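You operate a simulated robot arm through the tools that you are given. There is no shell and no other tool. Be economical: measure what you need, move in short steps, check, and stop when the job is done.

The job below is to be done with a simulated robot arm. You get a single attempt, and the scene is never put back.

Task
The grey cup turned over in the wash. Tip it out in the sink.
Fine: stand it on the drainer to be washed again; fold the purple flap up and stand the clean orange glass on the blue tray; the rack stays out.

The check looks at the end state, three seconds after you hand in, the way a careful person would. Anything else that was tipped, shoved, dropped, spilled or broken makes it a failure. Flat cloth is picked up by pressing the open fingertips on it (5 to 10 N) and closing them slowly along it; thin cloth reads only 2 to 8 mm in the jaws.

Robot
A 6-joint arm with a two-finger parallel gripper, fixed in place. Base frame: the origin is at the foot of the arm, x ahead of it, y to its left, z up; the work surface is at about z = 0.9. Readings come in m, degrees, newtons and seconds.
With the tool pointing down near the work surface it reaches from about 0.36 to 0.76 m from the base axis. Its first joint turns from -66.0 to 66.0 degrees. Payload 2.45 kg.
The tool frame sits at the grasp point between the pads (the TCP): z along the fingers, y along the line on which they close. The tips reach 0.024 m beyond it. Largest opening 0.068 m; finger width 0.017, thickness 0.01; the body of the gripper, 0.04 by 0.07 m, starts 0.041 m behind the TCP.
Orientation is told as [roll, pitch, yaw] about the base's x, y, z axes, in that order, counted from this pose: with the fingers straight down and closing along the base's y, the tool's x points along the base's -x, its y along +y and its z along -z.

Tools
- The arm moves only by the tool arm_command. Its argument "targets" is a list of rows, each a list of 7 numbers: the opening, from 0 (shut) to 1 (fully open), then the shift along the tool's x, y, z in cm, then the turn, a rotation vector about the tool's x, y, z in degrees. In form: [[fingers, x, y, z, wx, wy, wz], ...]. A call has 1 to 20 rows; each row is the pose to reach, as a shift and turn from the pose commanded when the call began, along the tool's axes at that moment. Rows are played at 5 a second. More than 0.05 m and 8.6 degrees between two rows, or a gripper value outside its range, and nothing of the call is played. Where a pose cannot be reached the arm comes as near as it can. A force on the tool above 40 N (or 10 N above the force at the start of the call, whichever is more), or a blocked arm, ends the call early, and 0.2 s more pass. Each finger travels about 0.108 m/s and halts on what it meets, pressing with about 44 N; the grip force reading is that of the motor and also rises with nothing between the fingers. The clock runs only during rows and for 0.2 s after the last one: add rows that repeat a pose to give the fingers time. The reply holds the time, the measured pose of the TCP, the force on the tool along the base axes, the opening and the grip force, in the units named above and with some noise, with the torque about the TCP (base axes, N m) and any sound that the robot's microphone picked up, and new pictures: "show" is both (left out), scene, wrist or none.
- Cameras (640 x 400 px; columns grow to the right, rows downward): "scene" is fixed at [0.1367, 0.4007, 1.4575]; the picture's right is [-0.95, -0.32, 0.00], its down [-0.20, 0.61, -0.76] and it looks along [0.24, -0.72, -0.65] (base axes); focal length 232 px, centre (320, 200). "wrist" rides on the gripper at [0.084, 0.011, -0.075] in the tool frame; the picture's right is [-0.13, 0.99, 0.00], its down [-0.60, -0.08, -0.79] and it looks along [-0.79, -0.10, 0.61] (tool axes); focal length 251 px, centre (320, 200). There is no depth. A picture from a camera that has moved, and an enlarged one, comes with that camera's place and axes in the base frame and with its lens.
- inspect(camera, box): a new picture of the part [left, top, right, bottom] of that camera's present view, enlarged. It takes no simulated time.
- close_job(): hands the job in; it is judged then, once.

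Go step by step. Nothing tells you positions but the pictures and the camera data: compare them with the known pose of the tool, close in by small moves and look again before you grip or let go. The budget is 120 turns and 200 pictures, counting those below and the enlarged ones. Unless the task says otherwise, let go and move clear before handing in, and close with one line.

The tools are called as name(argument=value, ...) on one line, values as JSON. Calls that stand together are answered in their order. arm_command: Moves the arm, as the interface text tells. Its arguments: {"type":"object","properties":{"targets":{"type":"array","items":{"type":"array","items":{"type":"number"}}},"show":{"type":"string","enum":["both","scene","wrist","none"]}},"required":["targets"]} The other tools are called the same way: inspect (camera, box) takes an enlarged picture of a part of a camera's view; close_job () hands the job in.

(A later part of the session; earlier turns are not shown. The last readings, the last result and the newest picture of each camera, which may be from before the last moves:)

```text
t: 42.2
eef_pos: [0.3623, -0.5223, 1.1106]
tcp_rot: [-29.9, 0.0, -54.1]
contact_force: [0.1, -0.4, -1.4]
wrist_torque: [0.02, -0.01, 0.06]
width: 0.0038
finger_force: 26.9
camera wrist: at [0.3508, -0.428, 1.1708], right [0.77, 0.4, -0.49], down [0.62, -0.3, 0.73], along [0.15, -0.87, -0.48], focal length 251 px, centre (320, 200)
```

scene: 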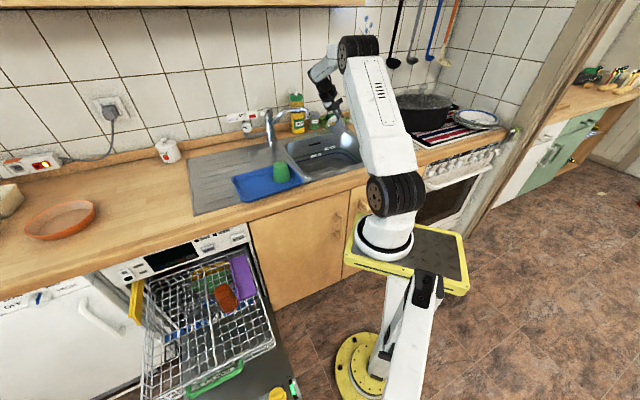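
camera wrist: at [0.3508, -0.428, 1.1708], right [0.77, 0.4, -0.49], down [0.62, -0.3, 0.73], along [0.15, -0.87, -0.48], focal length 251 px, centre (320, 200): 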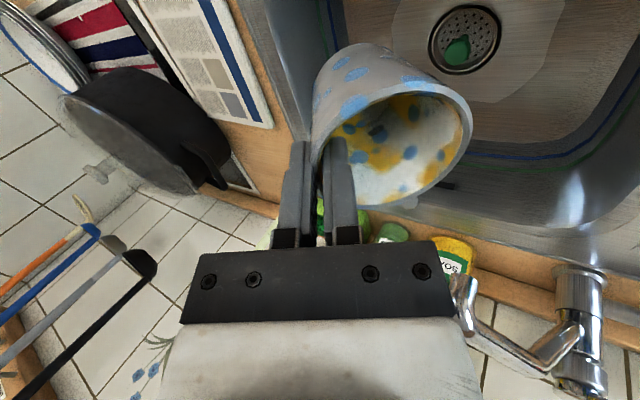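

arm_command(targets=[[0, 0, 0.8, -1.2, -6, 0, 0], [0, 0, 1.6, -2.5, -13, 0, 0], [0, 0, 2.5, -3.7, -20, 0, 0], [0, 0, 3.4, -5, -27, 0, 0], [0, 0, 4.2, -6.2, -33, 0, 0], [0, 0, 4.93, -7.46, -38, 0, 0], [0, 0, 4.93, -7.46, -38, 0, 0]], show="wrist")

```text
t: 43.8
eef_pos: [0.4269, -0.4786, 1.1503]
tcp_rot: [8.0, 0.0, -54.1]
contact_force: [0.0, 0.9, -2.2]
wrist_torque: [0.0, 0.04, 0.0]
width: 0.0036
finger_force: 27.0
camera wrist: at [0.3785, -0.4099, 1.2277], right [0.87, 0.47, 0.14], down [0.2, -0.6, 0.77], along [0.45, -0.65, -0.62], focal length 251 px, centre (320, 200)
```

wrist: 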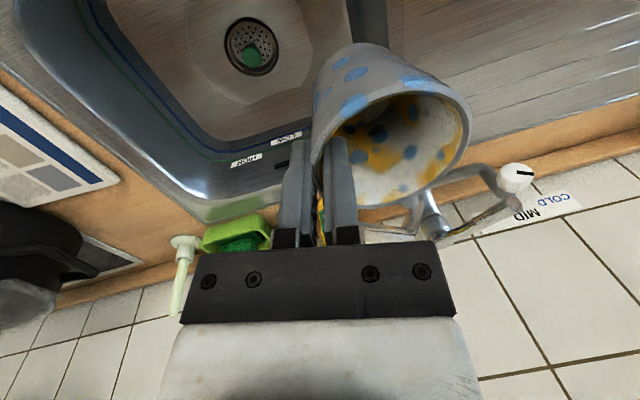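

The cup is empty and upright. I'll carry it to the free part of the drainer left of the tray, above about (0.72, -0.11).

arm_command(targets=[[0, 0.9, 3.5, 0.5, 0, 0.5, -3.7], [0, 1.8, 7.1, 1.0, 0, 1.0, -7.4], [0, 2.7, 10.7, 1.5, 0, 1.6, -11.1], [0, 3.5, 14.2, 2.0, 0, 2.1, -14.9], [0, 4.4, 17.8, 2.5, 0, 2.6, -18.6], [0, 5.3, 21.3, 3.0, 0, 3.1, -22.3], [0, 6.2, 24.9, 3.5, 0, 3.6, -26], [0, 7.1, 28.4, 4.0, 0, 4.2, -29.7], [0, 8.0, 32, 4.5, 0, 4.7, -33.4], [0, 8.8, 35.5, 5.0, 0, 5.2, -37.2], [0, 9.7, 39.1, 5.5, 0, 5.7, -40.9], [0, 10.6, 42.6, 6.0, 0, 6.3, -44.6], [0, 10.6, 42.6, 6.0, 0, 6.3, -44.6]])

```text
t: 46.6
eef_pos: [0.7112, -0.1359, 1.1489]
tcp_rot: [8.0, 0.0, -8.9]
contact_force: [0.2, -0.9, -1.5]
wrist_torque: [-0.04, 0.0, -0.03]
width: 0.0038
finger_force: 27.3
camera wrist: at [0.6279, -0.1231, 1.225], right [0.28, 0.95, 0.14], down [0.57, -0.28, 0.77], along [0.77, -0.14, -0.62], focal length 251 px, centre (320, 200)
```

scene: 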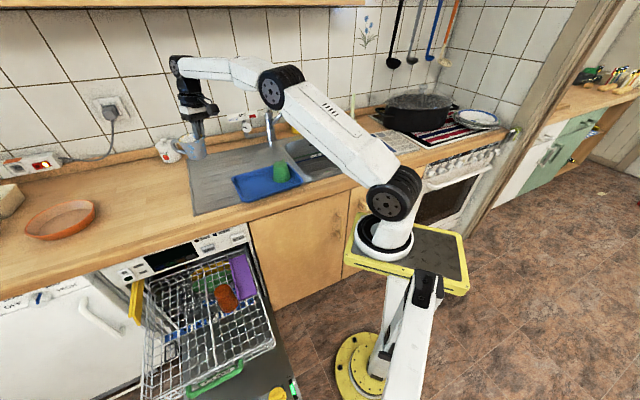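
wrist: 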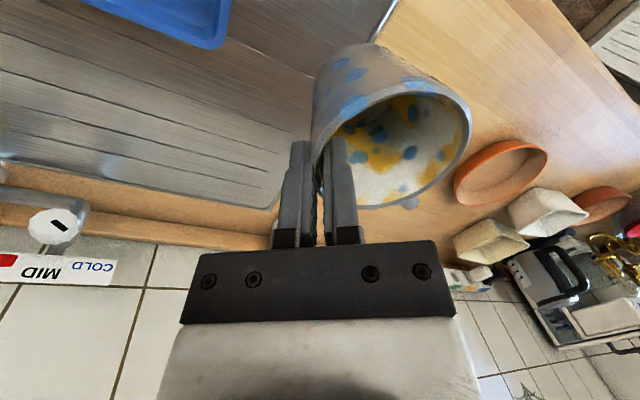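

arm_command(targets=[[0, 0, -0.56, 3.96, 0, 0, 0], [0, 0, -1.1, 7.9, 0, 0, 0], [0, 0, -1.67, 11.9, 0, 0, 0], [0, 0, -2.02, 14.36, 0, 0, 0], [0, 0, -2.02, 14.36, 0, 0, 0]])

inspect(camera="scene", box=[150, 80, 310, 230])

```text
t: 47.8
eef_pos: [0.7104, -0.1364, 1.0051]
tcp_rot: [8.0, 0.0, -9.0]
contact_force: [-0.8, 0.2, -2.0]
wrist_torque: [-0.05, 0.01, 0.02]
width: 0.0037
finger_force: 27.1
camera wrist: at [0.6272, -0.1241, 1.0813], right [0.28, 0.95, 0.14], down [0.57, -0.28, 0.77], along [0.77, -0.14, -0.62], focal length 251 px, centre (320, 200)
```

scene: 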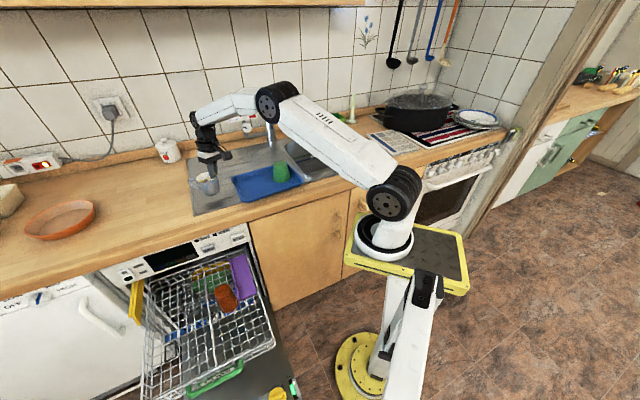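
wrist: 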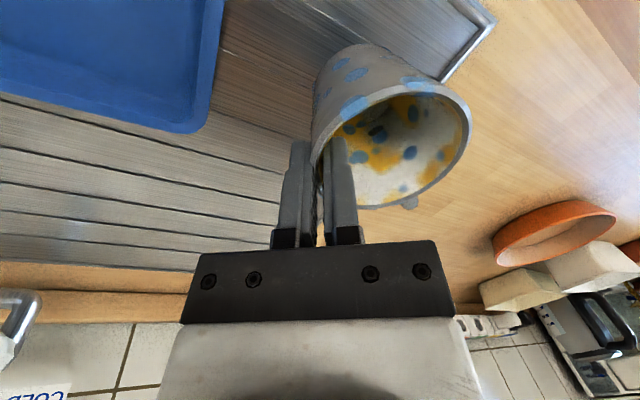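

```text
2.67 times, centred on (230, 155) of scene
camera zoom: at [0.1368, 0.4007, 1.4575], right [-0.95, -0.32, 0.0], down [-0.2, 0.61, -0.76], along [0.24, -0.72, -0.65], focal length 620 px, centre (560, 320)
```

zoom: 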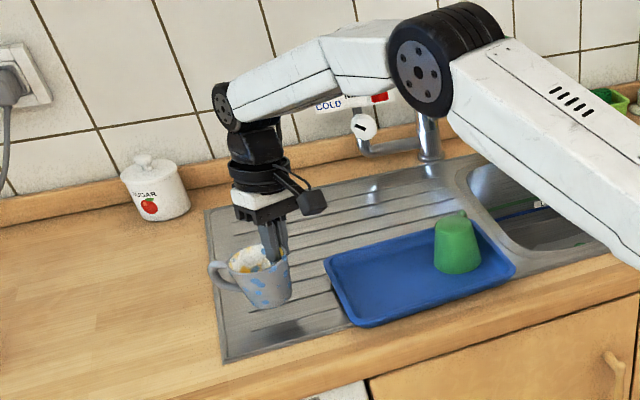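

arm_command(targets=[[0, 0, -0.14, 1, 0, 0, 0], [0, 0, -0.28, 2, 0, 0, 0], [0, 0, -0.35, 2.5, 0, 0, 0], [0, 0, -0.42, 3, 0, 0, 0], [0, 0, -0.42, 3, 0, 0, 0]])

inspect(camera="scene", box=[180, 120, 250, 220])

```text
t: 49.0
eef_pos: [0.7128, -0.1383, 0.9754]
tcp_rot: [7.9, 0.0, -9.0]
contact_force: [-0.2, 0.3, -0.3]
wrist_torque: [-0.04, 0.0, -0.03]
width: 0.0035
finger_force: 27.5
camera wrist: at [0.6291, -0.1258, 1.0513], right [0.28, 0.95, 0.14], down [0.57, -0.28, 0.77], along [0.77, -0.14, -0.62], focal length 251 px, centre (320, 200)
```

scene: 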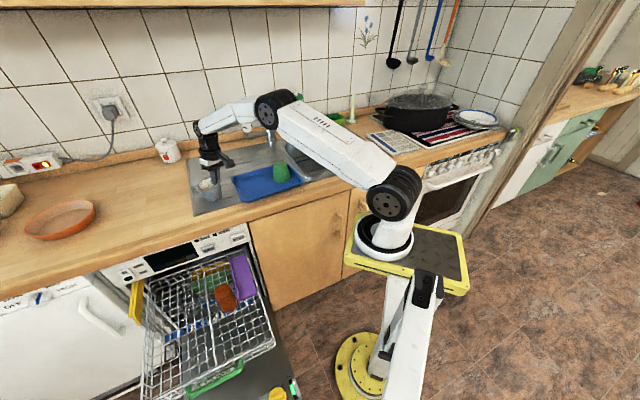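
wrist: 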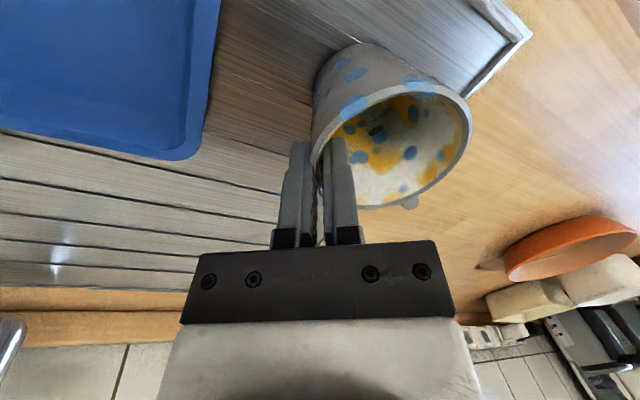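

```text
4.00 times, centred on (215, 170) of scene
camera zoom: at [0.1367, 0.4007, 1.4575], right [-0.95, -0.32, 0.0], down [-0.2, 0.61, -0.76], along [0.24, -0.72, -0.65], focal length 930 px, centre (740, 320)
```

zoom: 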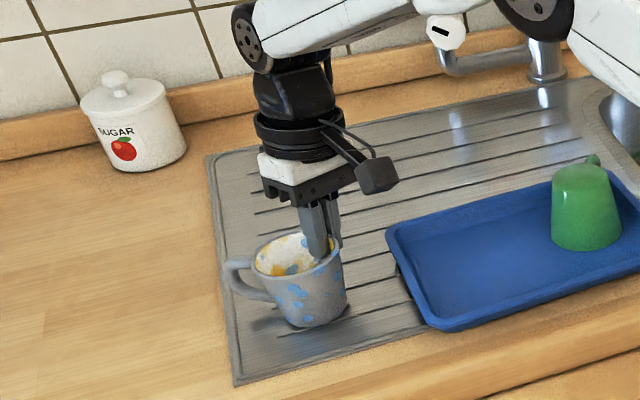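

arm_command(targets=[[0, 0, -0.03, 0.25, 0, 0, 0], [0, 0, -0.07, 0.5, 0, 0, 0], [0, 0, -0.07, 0.5, 0, 0, 0]], show="none")

```text
t: 49.8
eef_pos: [0.7134, -0.1391, 0.9713]
tcp_rot: [8.0, -0.3, -9.0]
contact_force: [-0.5, 0.9, 18.1]
wrist_torque: [0.26, -0.17, 0.02]
width: 0.004
finger_force: 27.8
```

Contact at 18 N; I'll ease back 2 mm and then open slowly to let the cup settle.

arm_command(targets=[[0, 0, 0.03, -0.25, 0, 0, 0], [0, 0, 0.03, -0.25, 0, 0, 0], [0.05, 0, 0.03, -0.25, 0, 0, 0], [0.08, 0, 0.03, -0.25, 0, 0, 0], [0.12, 0, 0.03, -0.25, 0, 0, 0], [0.16, 0, 0.03, -0.25, 0, 0, 0], [0.2, 0, 0.03, -0.25, 0, 0, 0], [0.25, 0, 0.03, -0.25, 0, 0, 0], [0.25, 0, 0.03, -0.25, 0, 0, 0]])

inspect(camera="scene", box=[180, 120, 250, 220])

inspect(camera="wrist", box=[250, 20, 500, 260])

```text
t: 51.8
eef_pos: [0.7128, -0.1389, 0.9728]
tcp_rot: [8.0, 0.0, -9.0]
contact_force: [0.1, -0.5, 0.2]
wrist_torque: [0.02, 0.0, -0.02]
width: 0.0171
finger_force: 0.0
camera wrist: at [0.6292, -0.1259, 1.0493], right [0.28, 0.95, 0.14], down [0.57, -0.28, 0.77], along [0.77, -0.14, -0.62], focal length 251 px, centre (320, 200)
```

scene: 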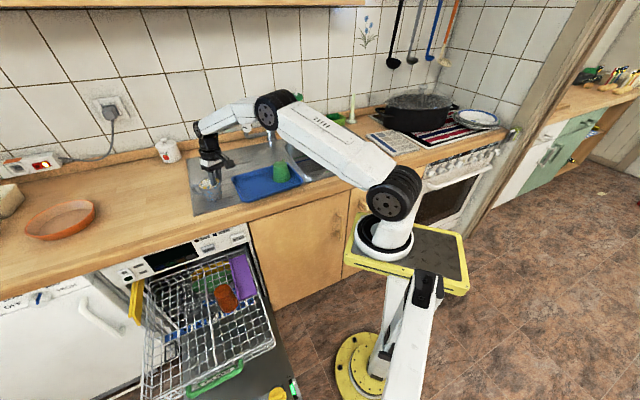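
wrist: 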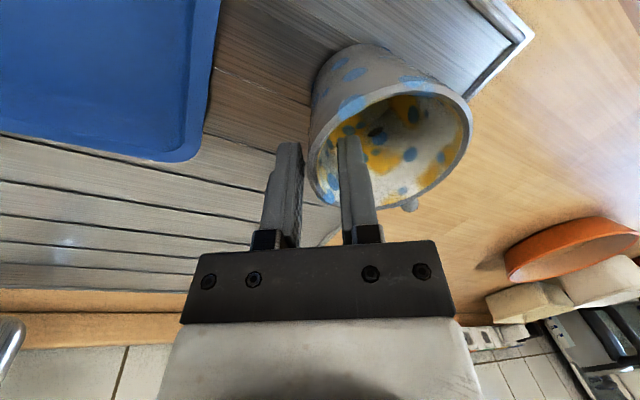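

```text
4.00 times, centred on (215, 170) of scene
camera zoom: at [0.1367, 0.4007, 1.4575], right [-0.95, -0.32, 0.0], down [-0.2, 0.61, -0.76], along [0.24, -0.72, -0.65], focal length 930 px, centre (740, 320)
```

zoom: 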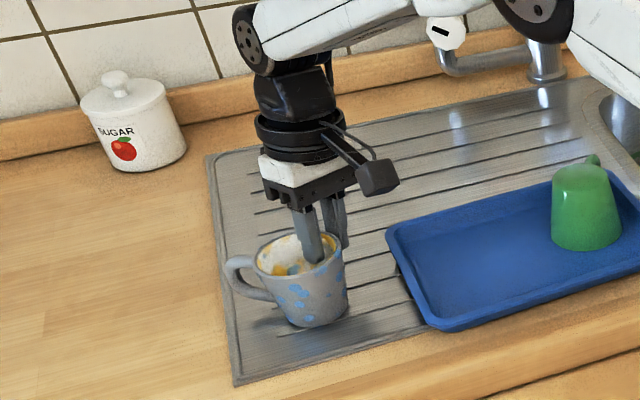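

```text
1.67 times, centred on (375, 140) of wrist
camera zoom: at [0.6292, -0.1259, 1.0493], right [0.28, 0.95, 0.14], down [0.57, -0.28, 0.77], along [0.77, -0.14, -0.62], focal length 419 px, centre (228, 300)
```

zoom: 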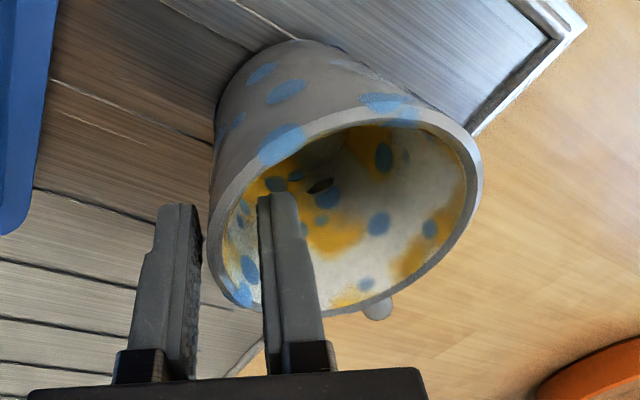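

The cup stands on the drainer, released. I'll withdraw along the finger direction.

arm_command(targets=[[0.25, 0, 0, -1.5, 0, 0, 0], [0.25, 0, 0, -4, 0, 0, 0], [0.25, 0, 0, -8, 0, 0, 0], [0.25, 0, 0, -12, -4, 0, 0], [0.25, 0, 0, -16, 8, 0, 0], [0.25, 0, 0, -18, 8, 0, 0]])

inspect(camera="scene", box=[180, 120, 310, 230])

```text
refused: row 5 steps farther than a row can; nothing moved
```

```text
3.64 times, centred on (245, 175) of scene
camera zoom: at [0.1367, 0.4007, 1.4575], right [-0.95, -0.32, 0.0], down [-0.2, 0.61, -0.76], along [0.24, -0.72, -0.65], focal length 846 px, centre (593, 291)
```

zoom: 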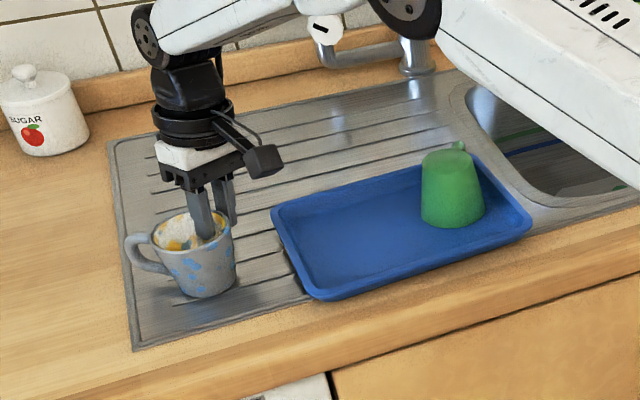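

arm_command(targets=[[0.25, 0, 0, -1.5, 0, 0, 0], [0.25, 0, 0, -4, 0, 0, 0], [0.25, 0, 0, -8, 0, 0, 0], [0.25, 0, 0, -12, 4, 0, 0], [0.25, 0, 0, -16, 8, 0, 0], [0.25, 0, 0, -18, 8, 0, 0]])

inspect(camera="scene", box=[180, 120, 310, 230])

```text
t: 53.2
eef_pos: [0.7089, -0.1647, 1.1486]
tcp_rot: [0.0, 0.1, -9.0]
contact_force: [-0.6, -0.3, -0.6]
wrist_torque: [0.01, -0.01, 0.03]
width: 0.0169
finger_force: 0.0
camera wrist: at [0.6264, -0.1403, 1.2261], right [0.28, 0.96, 0.0], down [0.59, -0.17, 0.79], along [0.76, -0.22, -0.61], focal length 251 px, centre (320, 200)
```

scene: 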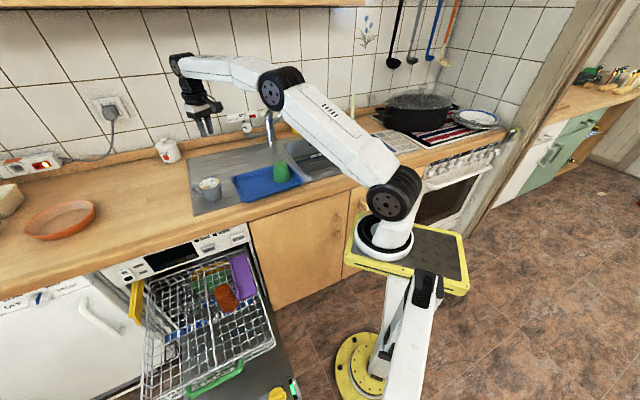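
wrist: 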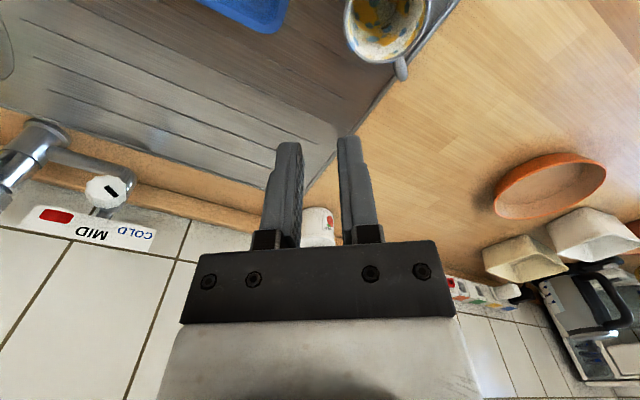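

```text
3.64 times, centred on (245, 175) of scene
camera zoom: at [0.1367, 0.4007, 1.4575], right [-0.95, -0.32, 0.0], down [-0.2, 0.61, -0.76], along [0.24, -0.72, -0.65], focal length 846 px, centre (593, 291)
```

zoom: 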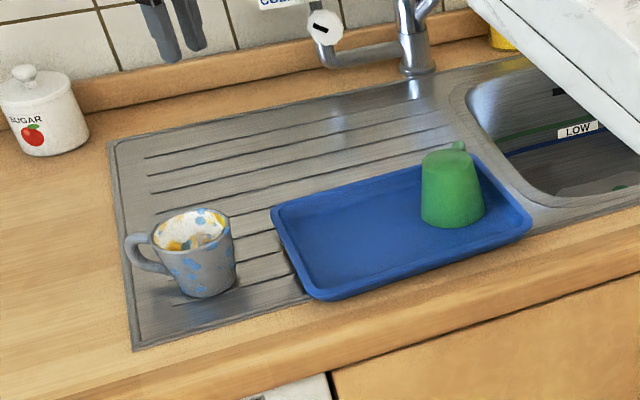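

The cup stands well on the drainer. Next I return above the rack with the gripper shut and look at the flap from the front.

arm_command(targets=[[0, 3.4, 3, 0, 0, 0, 4], [0, 6.8, 6, 0, 0, 0, 8], [0, 10.2, 9, 0, 0, 0, 12], [0, 13.6, 12, 0, 0, 0, 16], [0, 17, 15, 0, 0, 0, 20], [0, 20.4, 18, 1, 0, 0, 24], [0, 23.8, 21, 3, 0, 0, 28], [0, 27.2, 24, 6, 0, 0, 32], [0, 30.6, 27, 10, 0, 0, 36], [0, 31.5, 29, 14, 0, 0, 36], [0, 32, 31, 18, 0, 0, 36], [0, 32, 32, 22, 0, 0, 36], [0, 32, 32, 26, 0, 0, 36], [0, 32, 32, 30, 0, 0, 36], [0, 32, 32, 30, 0, 0, 36]])

```text
refused: row 8 steps farther than a row can; nothing moved
```

arm_command(targets=[[0, 3.4, 3, 0, 0, 0, 4], [0, 6.8, 6, 0, 0, 0, 8], [0, 10.2, 9, 0, 0, 0, 12], [0, 13.6, 12, 0, 0, 0, 16], [0, 17, 15, 0, 0, 0, 20], [0, 20.4, 18, 0.5, 0, 0, 24], [0, 23.8, 21, 1.5, 0, 0, 28], [0, 27.2, 24, 3, 0, 0, 32], [0, 30, 27, 5, 0, 0, 36], [0, 31.5, 29, 8, 0, 0, 36], [0, 32, 31, 12, 0, 0, 36], [0, 32, 32, 16.5, 0, 0, 36], [0, 32, 32, 21, 0, 0, 36], [0, 32, 32, 25.5, 0, 0, 36], [0, 32, 32, 30, 0, 0, 36], [0, 32, 32, 30, 0, 0, 36]])

```text
t: 56.6
eef_pos: [0.4447, 0.2031, 0.8494]
tcp_rot: [0.1, 0.0, -44.9]
contact_force: [-0.6, -0.3, -0.1]
wrist_torque: [-0.01, 0.06, -0.02]
width: 0.0
finger_force: 24.1
camera wrist: at [0.3921, 0.2693, 0.9257], right [0.79, 0.61, 0.0], down [0.37, -0.48, 0.79], along [0.48, -0.63, -0.61], focal length 251 px, centre (320, 200)
```

scene: 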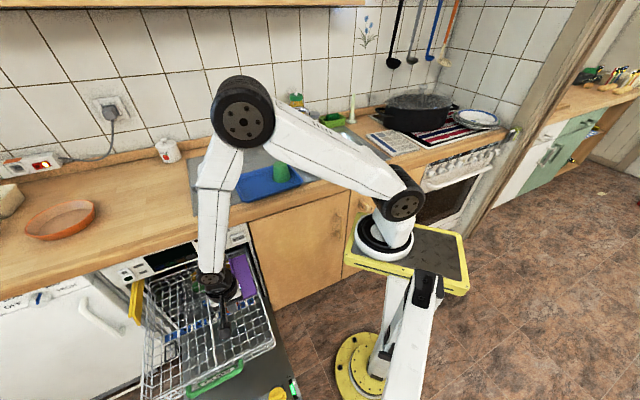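
wrist: 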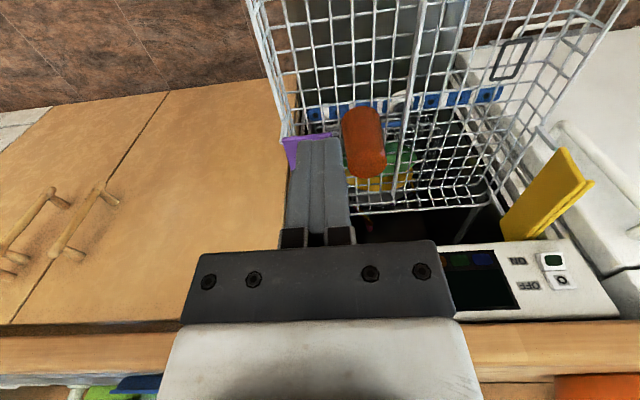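

arm_command(targets=[[0, 0, 3, 2, 0, 0, 0], [0, 0, 6, 4, 0, 0, 0], [0, 1, 9, 6, 0, 0, 0], [0, 1, 10, 8, 0, 0, 0], [0, 1, 10, 8, 0, 0, 0]], show="wrist")

inspect(camera="wrist", box=[140, 60, 360, 240])

```text
t: 57.8
eef_pos: [0.5091, 0.2804, 0.7695]
tcp_rot: [-0.1, 0.0, -45.0]
contact_force: [0.3, -0.2, 0.6]
wrist_torque: [-0.01, -0.01, -0.04]
width: 0.0
finger_force: 23.2
camera wrist: at [0.4553, 0.3477, 0.8457], right [0.79, 0.61, 0.0], down [0.37, -0.48, 0.79], along [0.48, -0.63, -0.61], focal length 251 px, centre (320, 200)
```

wrist: 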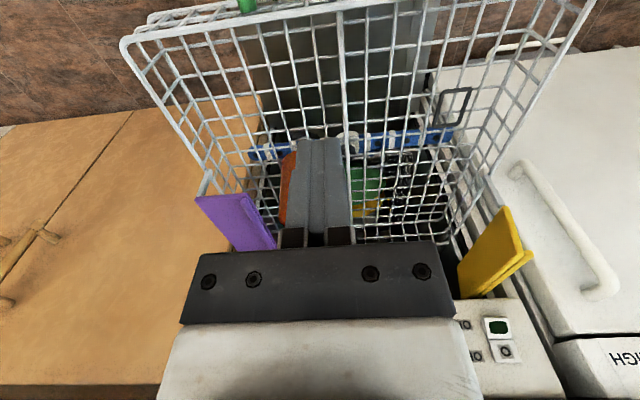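

```text
2.22 times, centred on (250, 150) of wrist
camera zoom: at [0.4553, 0.3477, 0.8457], right [0.79, 0.61, 0.0], down [0.37, -0.48, 0.79], along [0.48, -0.63, -0.61], focal length 559 px, centre (476, 311)
```

zoom: 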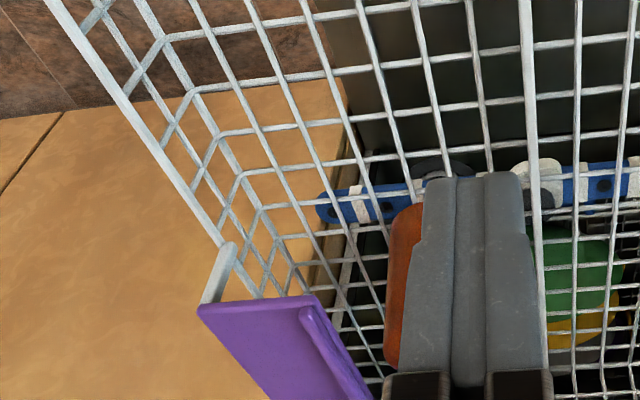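

The flap lies at z≈0.665 with its front corners near (0.480, 0.077) and (0.522, 0.119), and the rack rim is lower at ≈0.62. I'll turn to yaw 20 and tilt the tips sideways, so the shut fingers can slip under the flap's front end.

arm_command(targets=[[0, -0.6, -1, -0.8, 0, 0, -8], [0, -1.2, -2, -1.6, 0, 0, -16], [0, -1.8, -3, -2.4, 0, 0, -24], [0, -2.4, -4, -3.2, 0, 0, -32], [0, -3, -5, -4, 0, 0, -40], [0, -3.6, -6, -5, 0, 0, -48], [0, -4.2, -7, -6, 0, 0, -56], [0, -4.9, -8.3, -7, 0, 0, -64], [0, -4.9, -8.3, -7, 0, 0, -65]], show="none")

```text
t: 59.8
eef_pos: [0.4829, 0.1873, 0.839]
tcp_rot: [-0.1, 0.0, 20.1]
contact_force: [0.4, -0.6, -0.1]
wrist_torque: [-0.01, 0.0, 0.0]
width: 0.0
finger_force: 23.6
```

arm_command(targets=[[0, 0, 0, 0, 8, 0, 0], [0, 0, 0, 0, 16, 0, 0], [0, 0, 0, 0, 24, 0, 0], [0, 0, 0, 0, 32, 0, 0], [0, 0, 0, 0, 40, 0, 0], [0, 0, 0, 0, 48, 0, 0], [0, 0, 0, 0, 56, 0, 0], [0, 0, 0, 0, 64, 0, 0], [0, 0, 0, 0, 65, 0, 0]])

inspect(camera="wrist", box=[180, 0, 480, 220])

inspect(camera="scene", box=[160, 200, 290, 360])

```text
t: 61.8
eef_pos: [0.4828, 0.1876, 0.8408]
tcp_rot: [-65.1, 0.0, 20.0]
contact_force: [0.0, 0.1, -1.2]
wrist_torque: [0.0, 0.01, 0.01]
width: 0.0
finger_force: 23.9
camera wrist: at [0.3785, 0.2267, 0.8628], right [-0.02, 0.44, -0.9], down [0.33, 0.85, 0.41], along [0.94, -0.29, -0.16], focal length 251 px, centre (320, 200)
```

scene: 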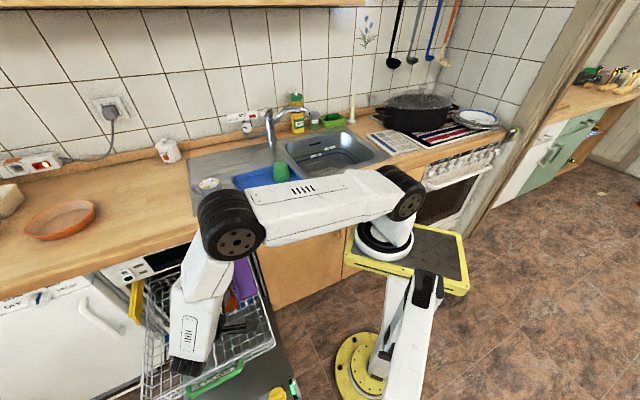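
wrist: 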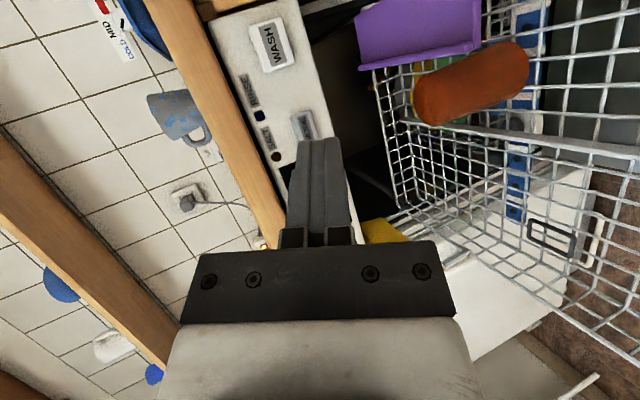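

```text
1.82 times, centred on (330, 110) of wrist
camera zoom: at [0.3785, 0.2267, 0.8628], right [-0.02, 0.44, -0.9], down [0.33, 0.85, 0.41], along [0.94, -0.29, -0.16], focal length 457 px, centre (302, 364)
```

zoom: 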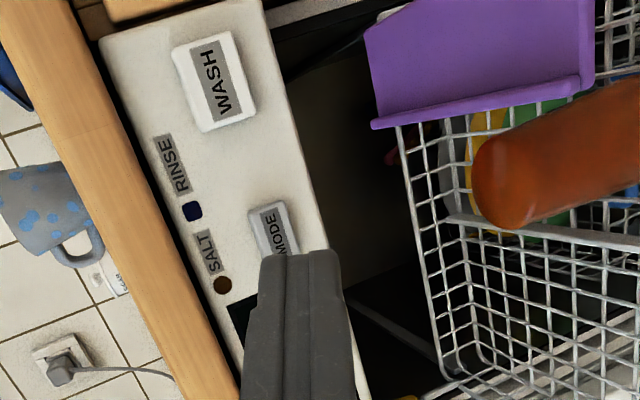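

```text
2.50 times, centred on (225, 280) of scene
camera zoom: at [0.1367, 0.4007, 1.4575], right [-0.95, -0.32, 0.0], down [-0.2, 0.61, -0.76], along [0.24, -0.72, -0.65], focal length 581 px, centre (558, 0)
```

zoom: 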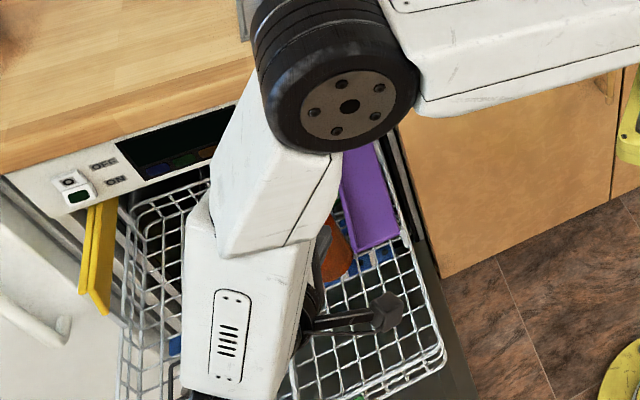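

arm_command(targets=[[0, 0, 3.17, 1.48, 0, 0, 0], [0, 0, 6.34, 2.96, 0, 0, 0], [0, 0, 9.5, 4.44, 0, 0, 0], [0, 0, 12.2, 5.7, 0, 0, 0], [0, 0, 12.2, 5.7, 0, 0, 0]])

inspect(camera="scene", box=[140, 200, 290, 370])

```text
t: 63.0
eef_pos: [0.4819, 0.1889, 0.7017]
tcp_rot: [-65.0, 0.1, 20.1]
contact_force: [0.0, 0.2, 0.4]
wrist_torque: [0.03, -0.02, -0.01]
width: 0.0
finger_force: 23.6
camera wrist: at [0.378, 0.2284, 0.7253], right [-0.02, 0.44, -0.9], down [0.33, 0.85, 0.41], along [0.94, -0.29, -0.17], focal length 251 px, centre (320, 200)
```

scene: 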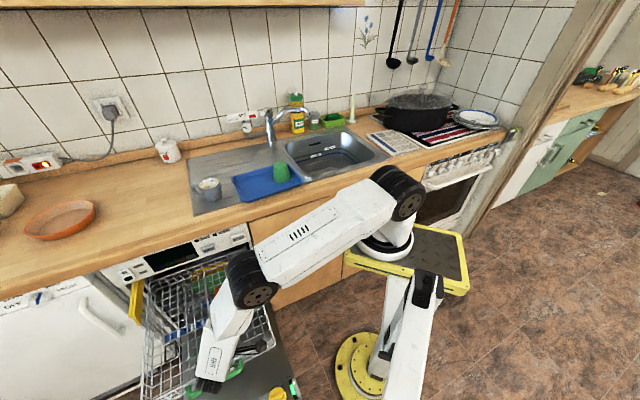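
wrist: 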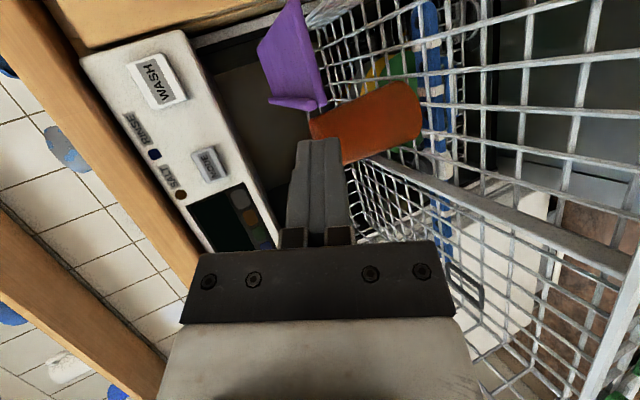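

```text
2.35 times, centred on (215, 285) of scene
camera zoom: at [0.1367, 0.4007, 1.4575], right [-0.95, -0.32, 0.0], down [-0.2, 0.61, -0.76], along [0.24, -0.72, -0.65], focal length 547 px, centre (567, 0)
```

zoom: 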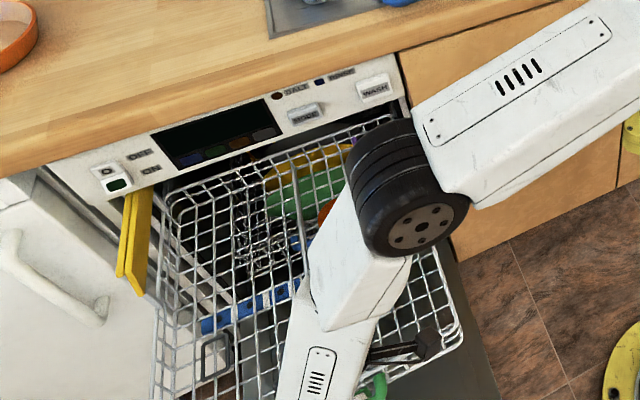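

arm_command(targets=[[0, 0, 1.8, 0.85, 0, 0, 0], [0, 0, 3.6, 1.7, 0, 0, 0], [0, 0, 5.3, 2.5, 0, 0, 0], [0, 0, 5.3, 2.5, 0, 0, 0]])

inspect(camera="wrist", box=[200, 0, 480, 220])

inspect(camera="scene", box=[140, 230, 290, 400])

```text
t: 64.0
eef_pos: [0.4846, 0.1872, 0.6463]
tcp_rot: [-65.0, 0.0, 19.9]
contact_force: [0.1, -0.9, -0.3]
wrist_torque: [0.01, 0.01, 0.01]
width: 0.0002
finger_force: 23.8
camera wrist: at [0.3796, 0.2271, 0.6688], right [-0.02, 0.44, -0.9], down [0.33, 0.85, 0.41], along [0.94, -0.29, -0.17], focal length 251 px, centre (320, 200)
```

scene: 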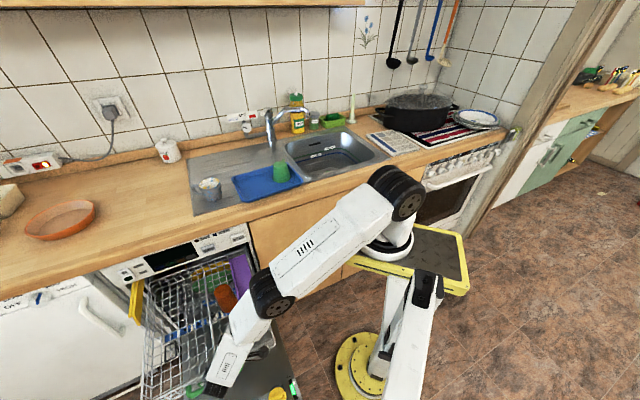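
wrist: 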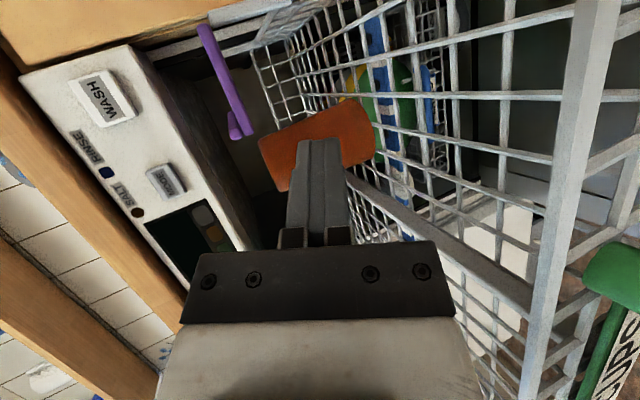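

```text
1.82 times, centred on (340, 110) of wrist
camera zoom: at [0.3796, 0.2271, 0.6688], right [-0.02, 0.44, -0.9], down [0.33, 0.85, 0.41], along [0.94, -0.29, -0.17], focal length 457 px, centre (284, 364)
```

zoom: 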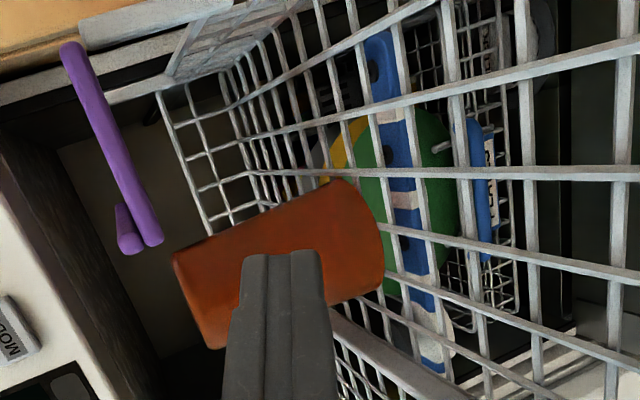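

```text
2.35 times, centred on (215, 315) of scene
camera zoom: at [0.1367, 0.4007, 1.4575], right [-0.95, -0.32, 0.0], down [-0.2, 0.61, -0.76], along [0.24, -0.72, -0.65], focal length 547 px, centre (567, -71)
```

zoom: 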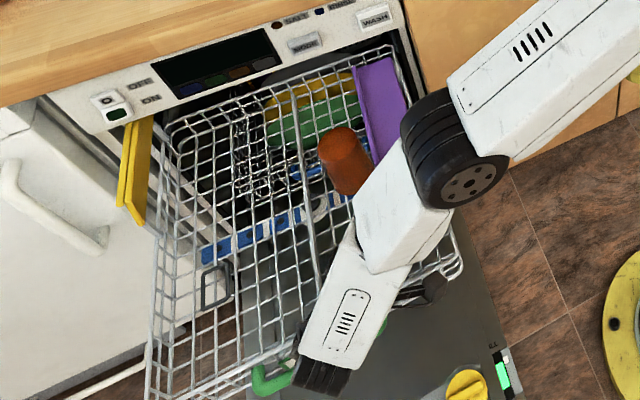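

Excellent edge-on view: the flap's underside is at z≈0.66, with a small lip on top of its free edge. I'll slide the shut fingertips 8 cm forward underneath its front end.

arm_command(targets=[[0, 0, -0.7, 1.9, 0, 0, 0], [0, 0, -1.5, 3.7, 0, 0, 0], [0, 0, -2.3, 5.5, 0, 0, 0], [0, 0, -3.2, 7.33, 0, 0, 0], [0, 0, -3.2, 7.33, 0, 0, 0]])

inspect(camera="wrist", box=[200, 0, 480, 220])

inspect(camera="scene", box=[180, 230, 290, 350])

```text
t: 65.2
eef_pos: [0.5106, 0.113, 0.645]
tcp_rot: [-65.0, 0.0, 19.9]
contact_force: [0.4, 0.2, -0.4]
wrist_torque: [-0.04, 0.02, 0.01]
width: 0.0001
finger_force: 23.6
camera wrist: at [0.4067, 0.1519, 0.6674], right [-0.02, 0.44, -0.9], down [0.33, 0.85, 0.41], along [0.94, -0.29, -0.17], focal length 251 px, centre (320, 200)
```

scene: 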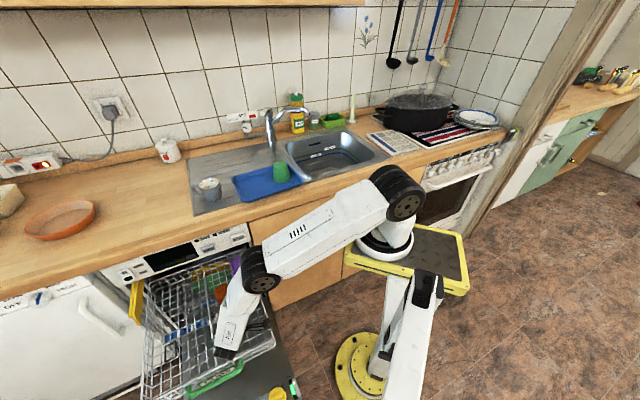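
wrist: 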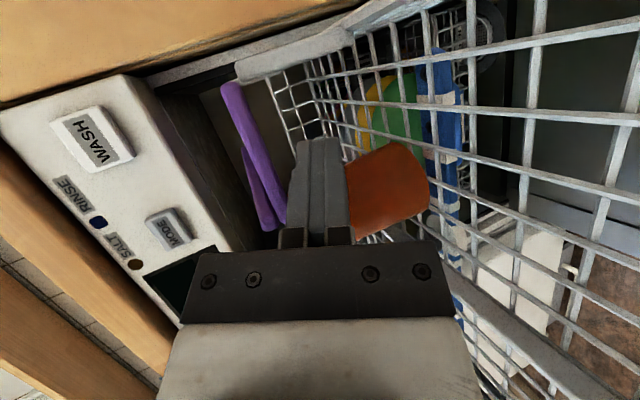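

```text
1.82 times, centred on (340, 110) of wrist
camera zoom: at [0.4067, 0.1519, 0.6674], right [-0.02, 0.44, -0.9], down [0.33, 0.85, 0.41], along [0.94, -0.29, -0.17], focal length 457 px, centre (284, 364)
```

zoom: 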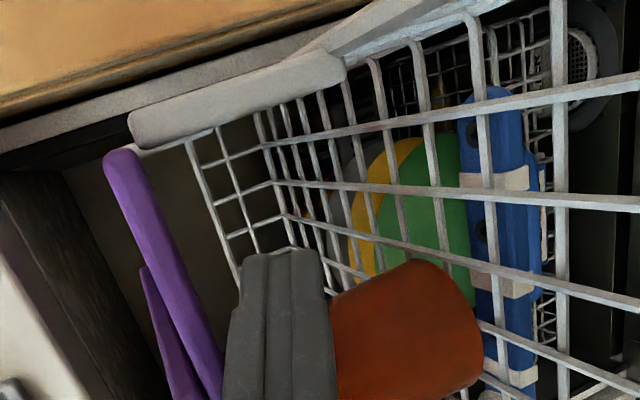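

```text
3.33 times, centred on (235, 290) of scene
camera zoom: at [0.1367, 0.4007, 1.4575], right [-0.95, -0.32, 0.0], down [-0.2, 0.61, -0.76], along [0.24, -0.72, -0.65], focal length 775 px, centre (603, -100)
```

zoom: 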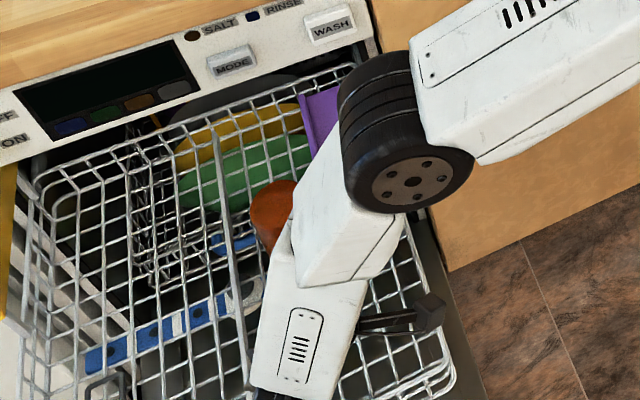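

arm_command(targets=[[0, 0, -0.7, -0.32, 0, 0, 0], [0, 0, -1.4, -0.64, 0, 0, 0], [0, 0, -2.1, -0.95, 0, 0, 0], [0, 0.1, -2.7, -1.2, 0, 0, 0], [0, 0.18, -3.2, -1.4, 0, 0, 0]])

inspect(camera="wrist", box=[200, 0, 480, 220])

```text
t: 66.4
eef_pos: [0.5098, 0.1116, 0.6806]
tcp_rot: [-65.0, 0.0, 20.0]
contact_force: [0.3, 0.3, -0.2]
wrist_torque: [0.01, 0.01, -0.01]
width: 0.0001
finger_force: 23.9
camera wrist: at [0.4049, 0.1507, 0.7026], right [-0.02, 0.44, -0.9], down [0.33, 0.85, 0.41], along [0.94, -0.29, -0.16], focal length 251 px, centre (320, 200)
```

scene: 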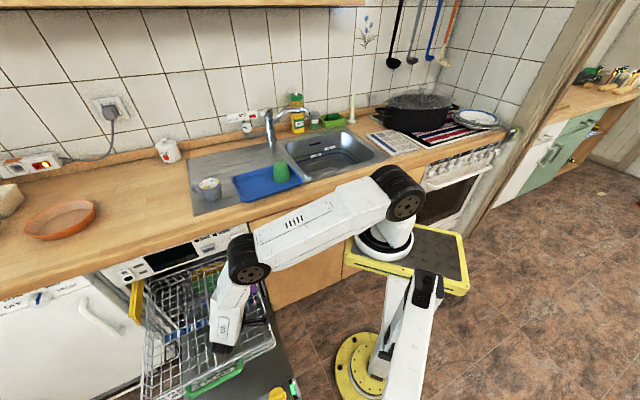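
wrist: 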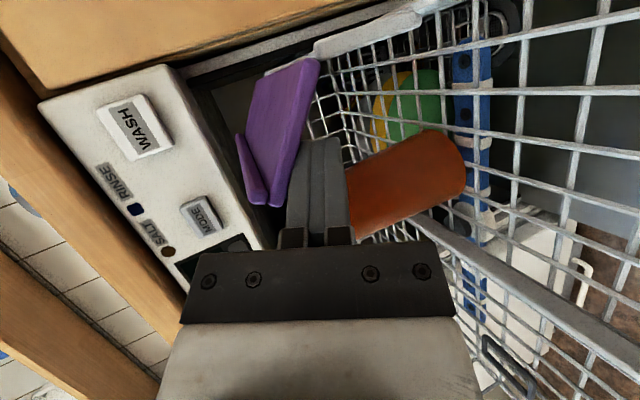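

```text
1.82 times, centred on (340, 110) of wrist
camera zoom: at [0.4049, 0.1507, 0.7026], right [-0.02, 0.44, -0.9], down [0.33, 0.85, 0.41], along [0.94, -0.29, -0.16], focal length 457 px, centre (284, 364)
```

zoom: 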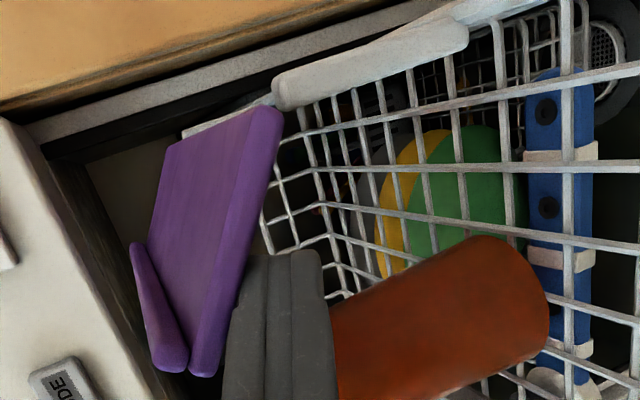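

The flap is lifting (about 40° so far, no load). I'll carry on along the arc toward the hinge side.

arm_command(targets=[[0, 0.27, -0.65, -0.16, 0, 0, 0], [0, 0.54, -1.29, -0.32, 0, 0, 0], [0, 0.9, -1.67, -0.32, 0, 0, 0], [0, 1.27, -2.06, -0.31, 0, 0, 0], [0, 1.72, -2.29, -0.18, 0, 0, 0], [0, 2.17, -2.52, -0.05, 0, 0, 0], [0, 2.17, -2.52, -0.05, 0, 0, 0]])

inspect(camera="wrist", box=[200, 0, 480, 220])

inspect(camera="scene", box=[180, 230, 290, 350])

```text
t: 68.0
eef_pos: [0.4945, 0.0983, 0.703]
tcp_rot: [-64.6, -0.4, 20.4]
contact_force: [19.6, 21.3, -18.1]
wrist_torque: [0.49, 0.0, 0.59]
width: 0.0
finger_force: 23.3
camera wrist: at [0.3895, 0.136, 0.7251], right [-0.02, 0.45, -0.89], down [0.33, 0.85, 0.42], along [0.95, -0.28, -0.16], focal length 251 px, centre (320, 200)
```

scene: 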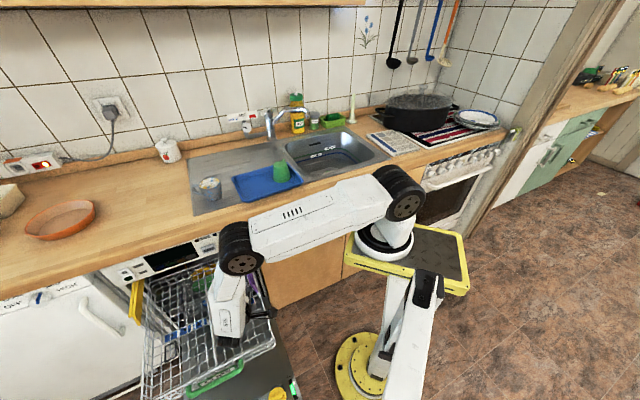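
wrist: 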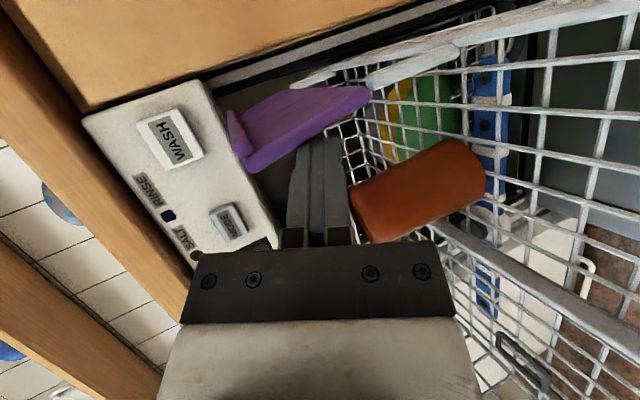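

```text
1.82 times, centred on (340, 110) of wrist
camera zoom: at [0.3895, 0.136, 0.7251], right [-0.02, 0.45, -0.89], down [0.33, 0.85, 0.42], along [0.95, -0.28, -0.16], focal length 457 px, centre (284, 364)
```

zoom: 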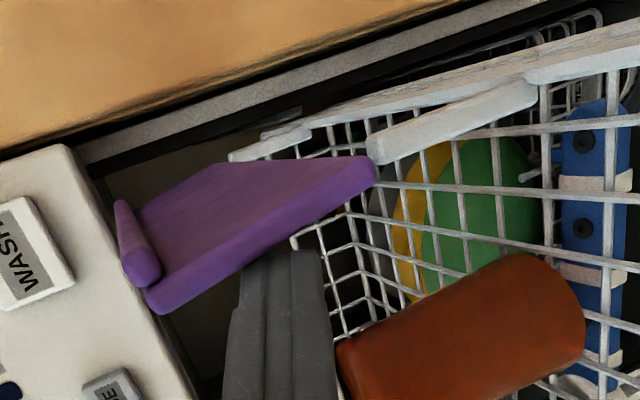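

```text
3.33 times, centred on (235, 290) of scene
camera zoom: at [0.1374, 0.4012, 1.4573], right [-0.95, -0.32, 0.0], down [-0.2, 0.61, -0.76], along [0.24, -0.72, -0.65], focal length 775 px, centre (603, -100)
```

zoom: 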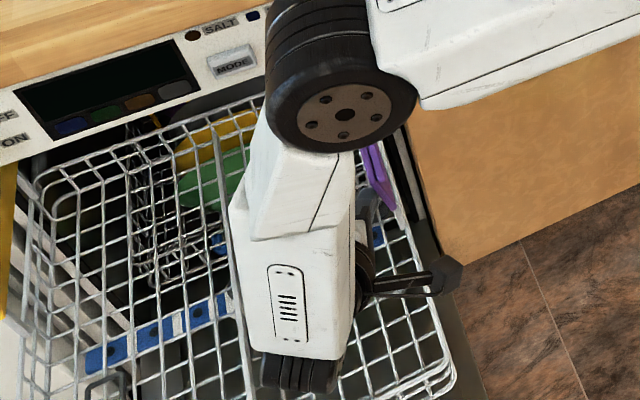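

The flap is near vertical (~83°) and now presses back with about 30 N, so it is against its stop. I'll back off a centimetre and see whether it stays up.

arm_command(targets=[[0, -0.45, 0.09, -0.19, 0, 0, 0], [0, -0.9, 0.18, -0.39, 0, 0, 0], [0, -1.3, 0.27, -0.58, 0, 0, 0], [0, -1.3, 0.27, -0.58, 0, 0, 0]])

inspect(camera="wrist", box=[200, 0, 480, 220])

```text
t: 69.0
eef_pos: [0.5019, 0.1039, 0.7025]
tcp_rot: [-65.0, 0.2, 19.9]
contact_force: [-0.8, -0.2, 0.2]
wrist_torque: [0.01, -0.04, -0.03]
width: 0.0002
finger_force: 23.4
camera wrist: at [0.397, 0.1426, 0.7252], right [-0.02, 0.44, -0.9], down [0.34, 0.85, 0.4], along [0.94, -0.29, -0.17], focal length 251 px, centre (320, 200)
```

scene: 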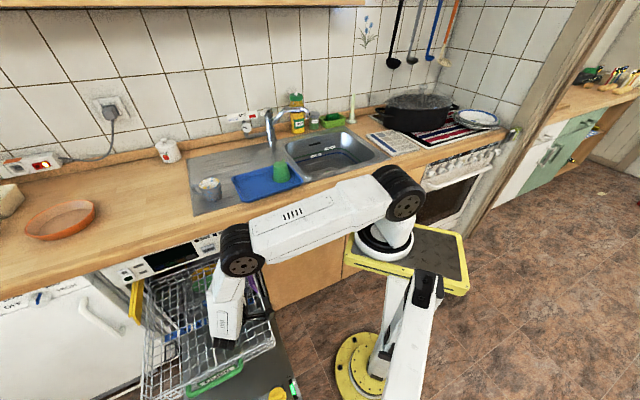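
wrist: 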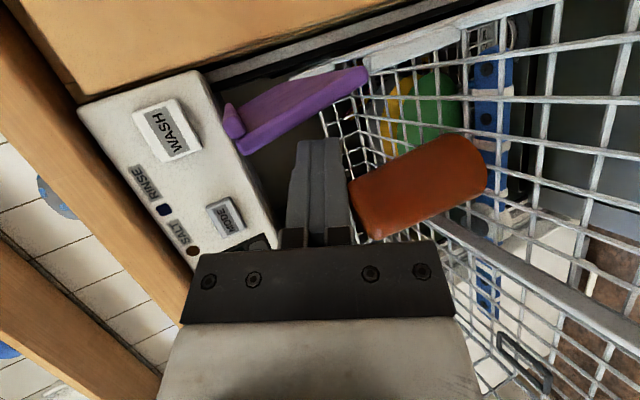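

```text
1.82 times, centred on (340, 110) of wrist
camera zoom: at [0.397, 0.1426, 0.7252], right [-0.02, 0.44, -0.9], down [0.34, 0.85, 0.4], along [0.94, -0.29, -0.17], focal length 457 px, centre (284, 364)
```

zoom: 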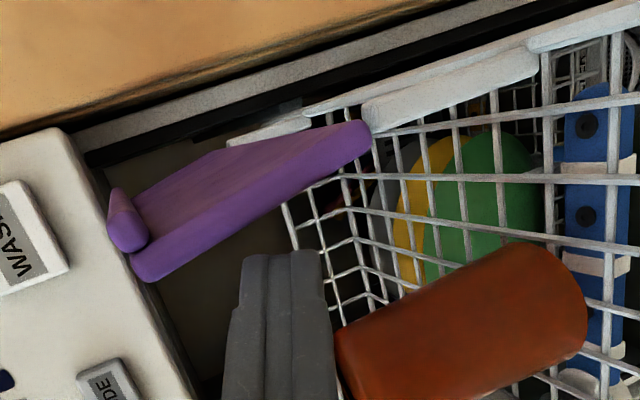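

The flap stays up at about 83° with the finger clear of it. I'll back out and rise.

arm_command(targets=[[0, 0, 1.1, -2.4, 0, 0, 0], [0, 0, 2.2, -4.8, 0, 0, 0], [0, 0, 3.4, -7.25, 0, 0, 0], [0, 0, 0, -8.85, 0, 0, 0], [0, 0, -4, -10.7, 0, 0, 0], [0, 0, -8, -12.6, 0, 0, 0], [0, 0, -12, -14.4, 0, 0, 0], [0, 0, -12, -14.4, 0, 0, 0]])

inspect(camera="scene", box=[180, 230, 290, 350])

```text
t: 70.8
eef_pos: [0.4764, 0.18, 0.8729]
tcp_rot: [-65.0, 0.0, 20.0]
contact_force: [0.4, 0.3, -0.2]
wrist_torque: [-0.01, 0.0, 0.05]
width: 0.0
finger_force: 23.7
camera wrist: at [0.3725, 0.2192, 0.8959], right [-0.02, 0.44, -0.9], down [0.33, 0.85, 0.41], along [0.94, -0.29, -0.17], focal length 251 px, centre (320, 200)
```

scene: 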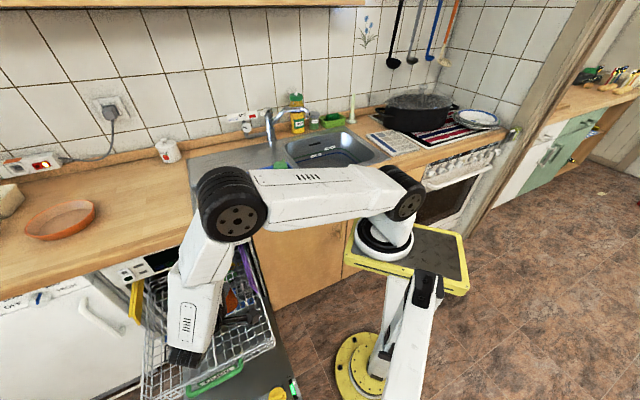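
wrist: 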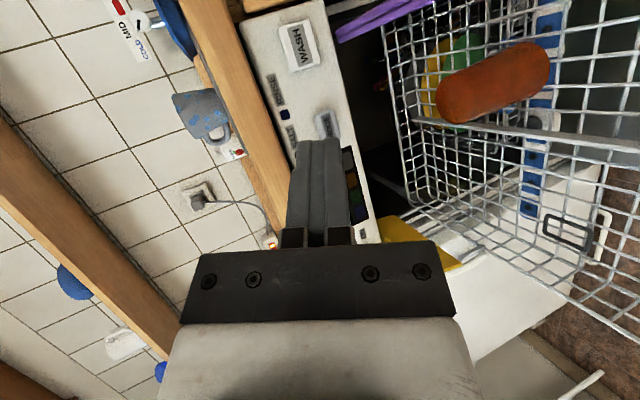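

```text
3.33 times, centred on (235, 290) of scene
camera zoom: at [0.1367, 0.4007, 1.4575], right [-0.95, -0.32, 0.0], down [-0.2, 0.61, -0.76], along [0.24, -0.72, -0.65], focal length 775 px, centre (603, -100)
```

zoom: 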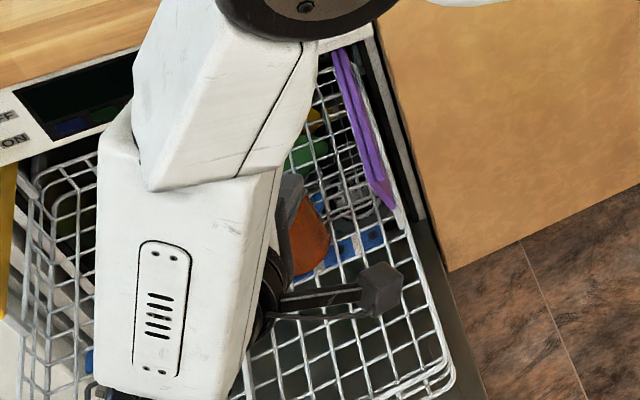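

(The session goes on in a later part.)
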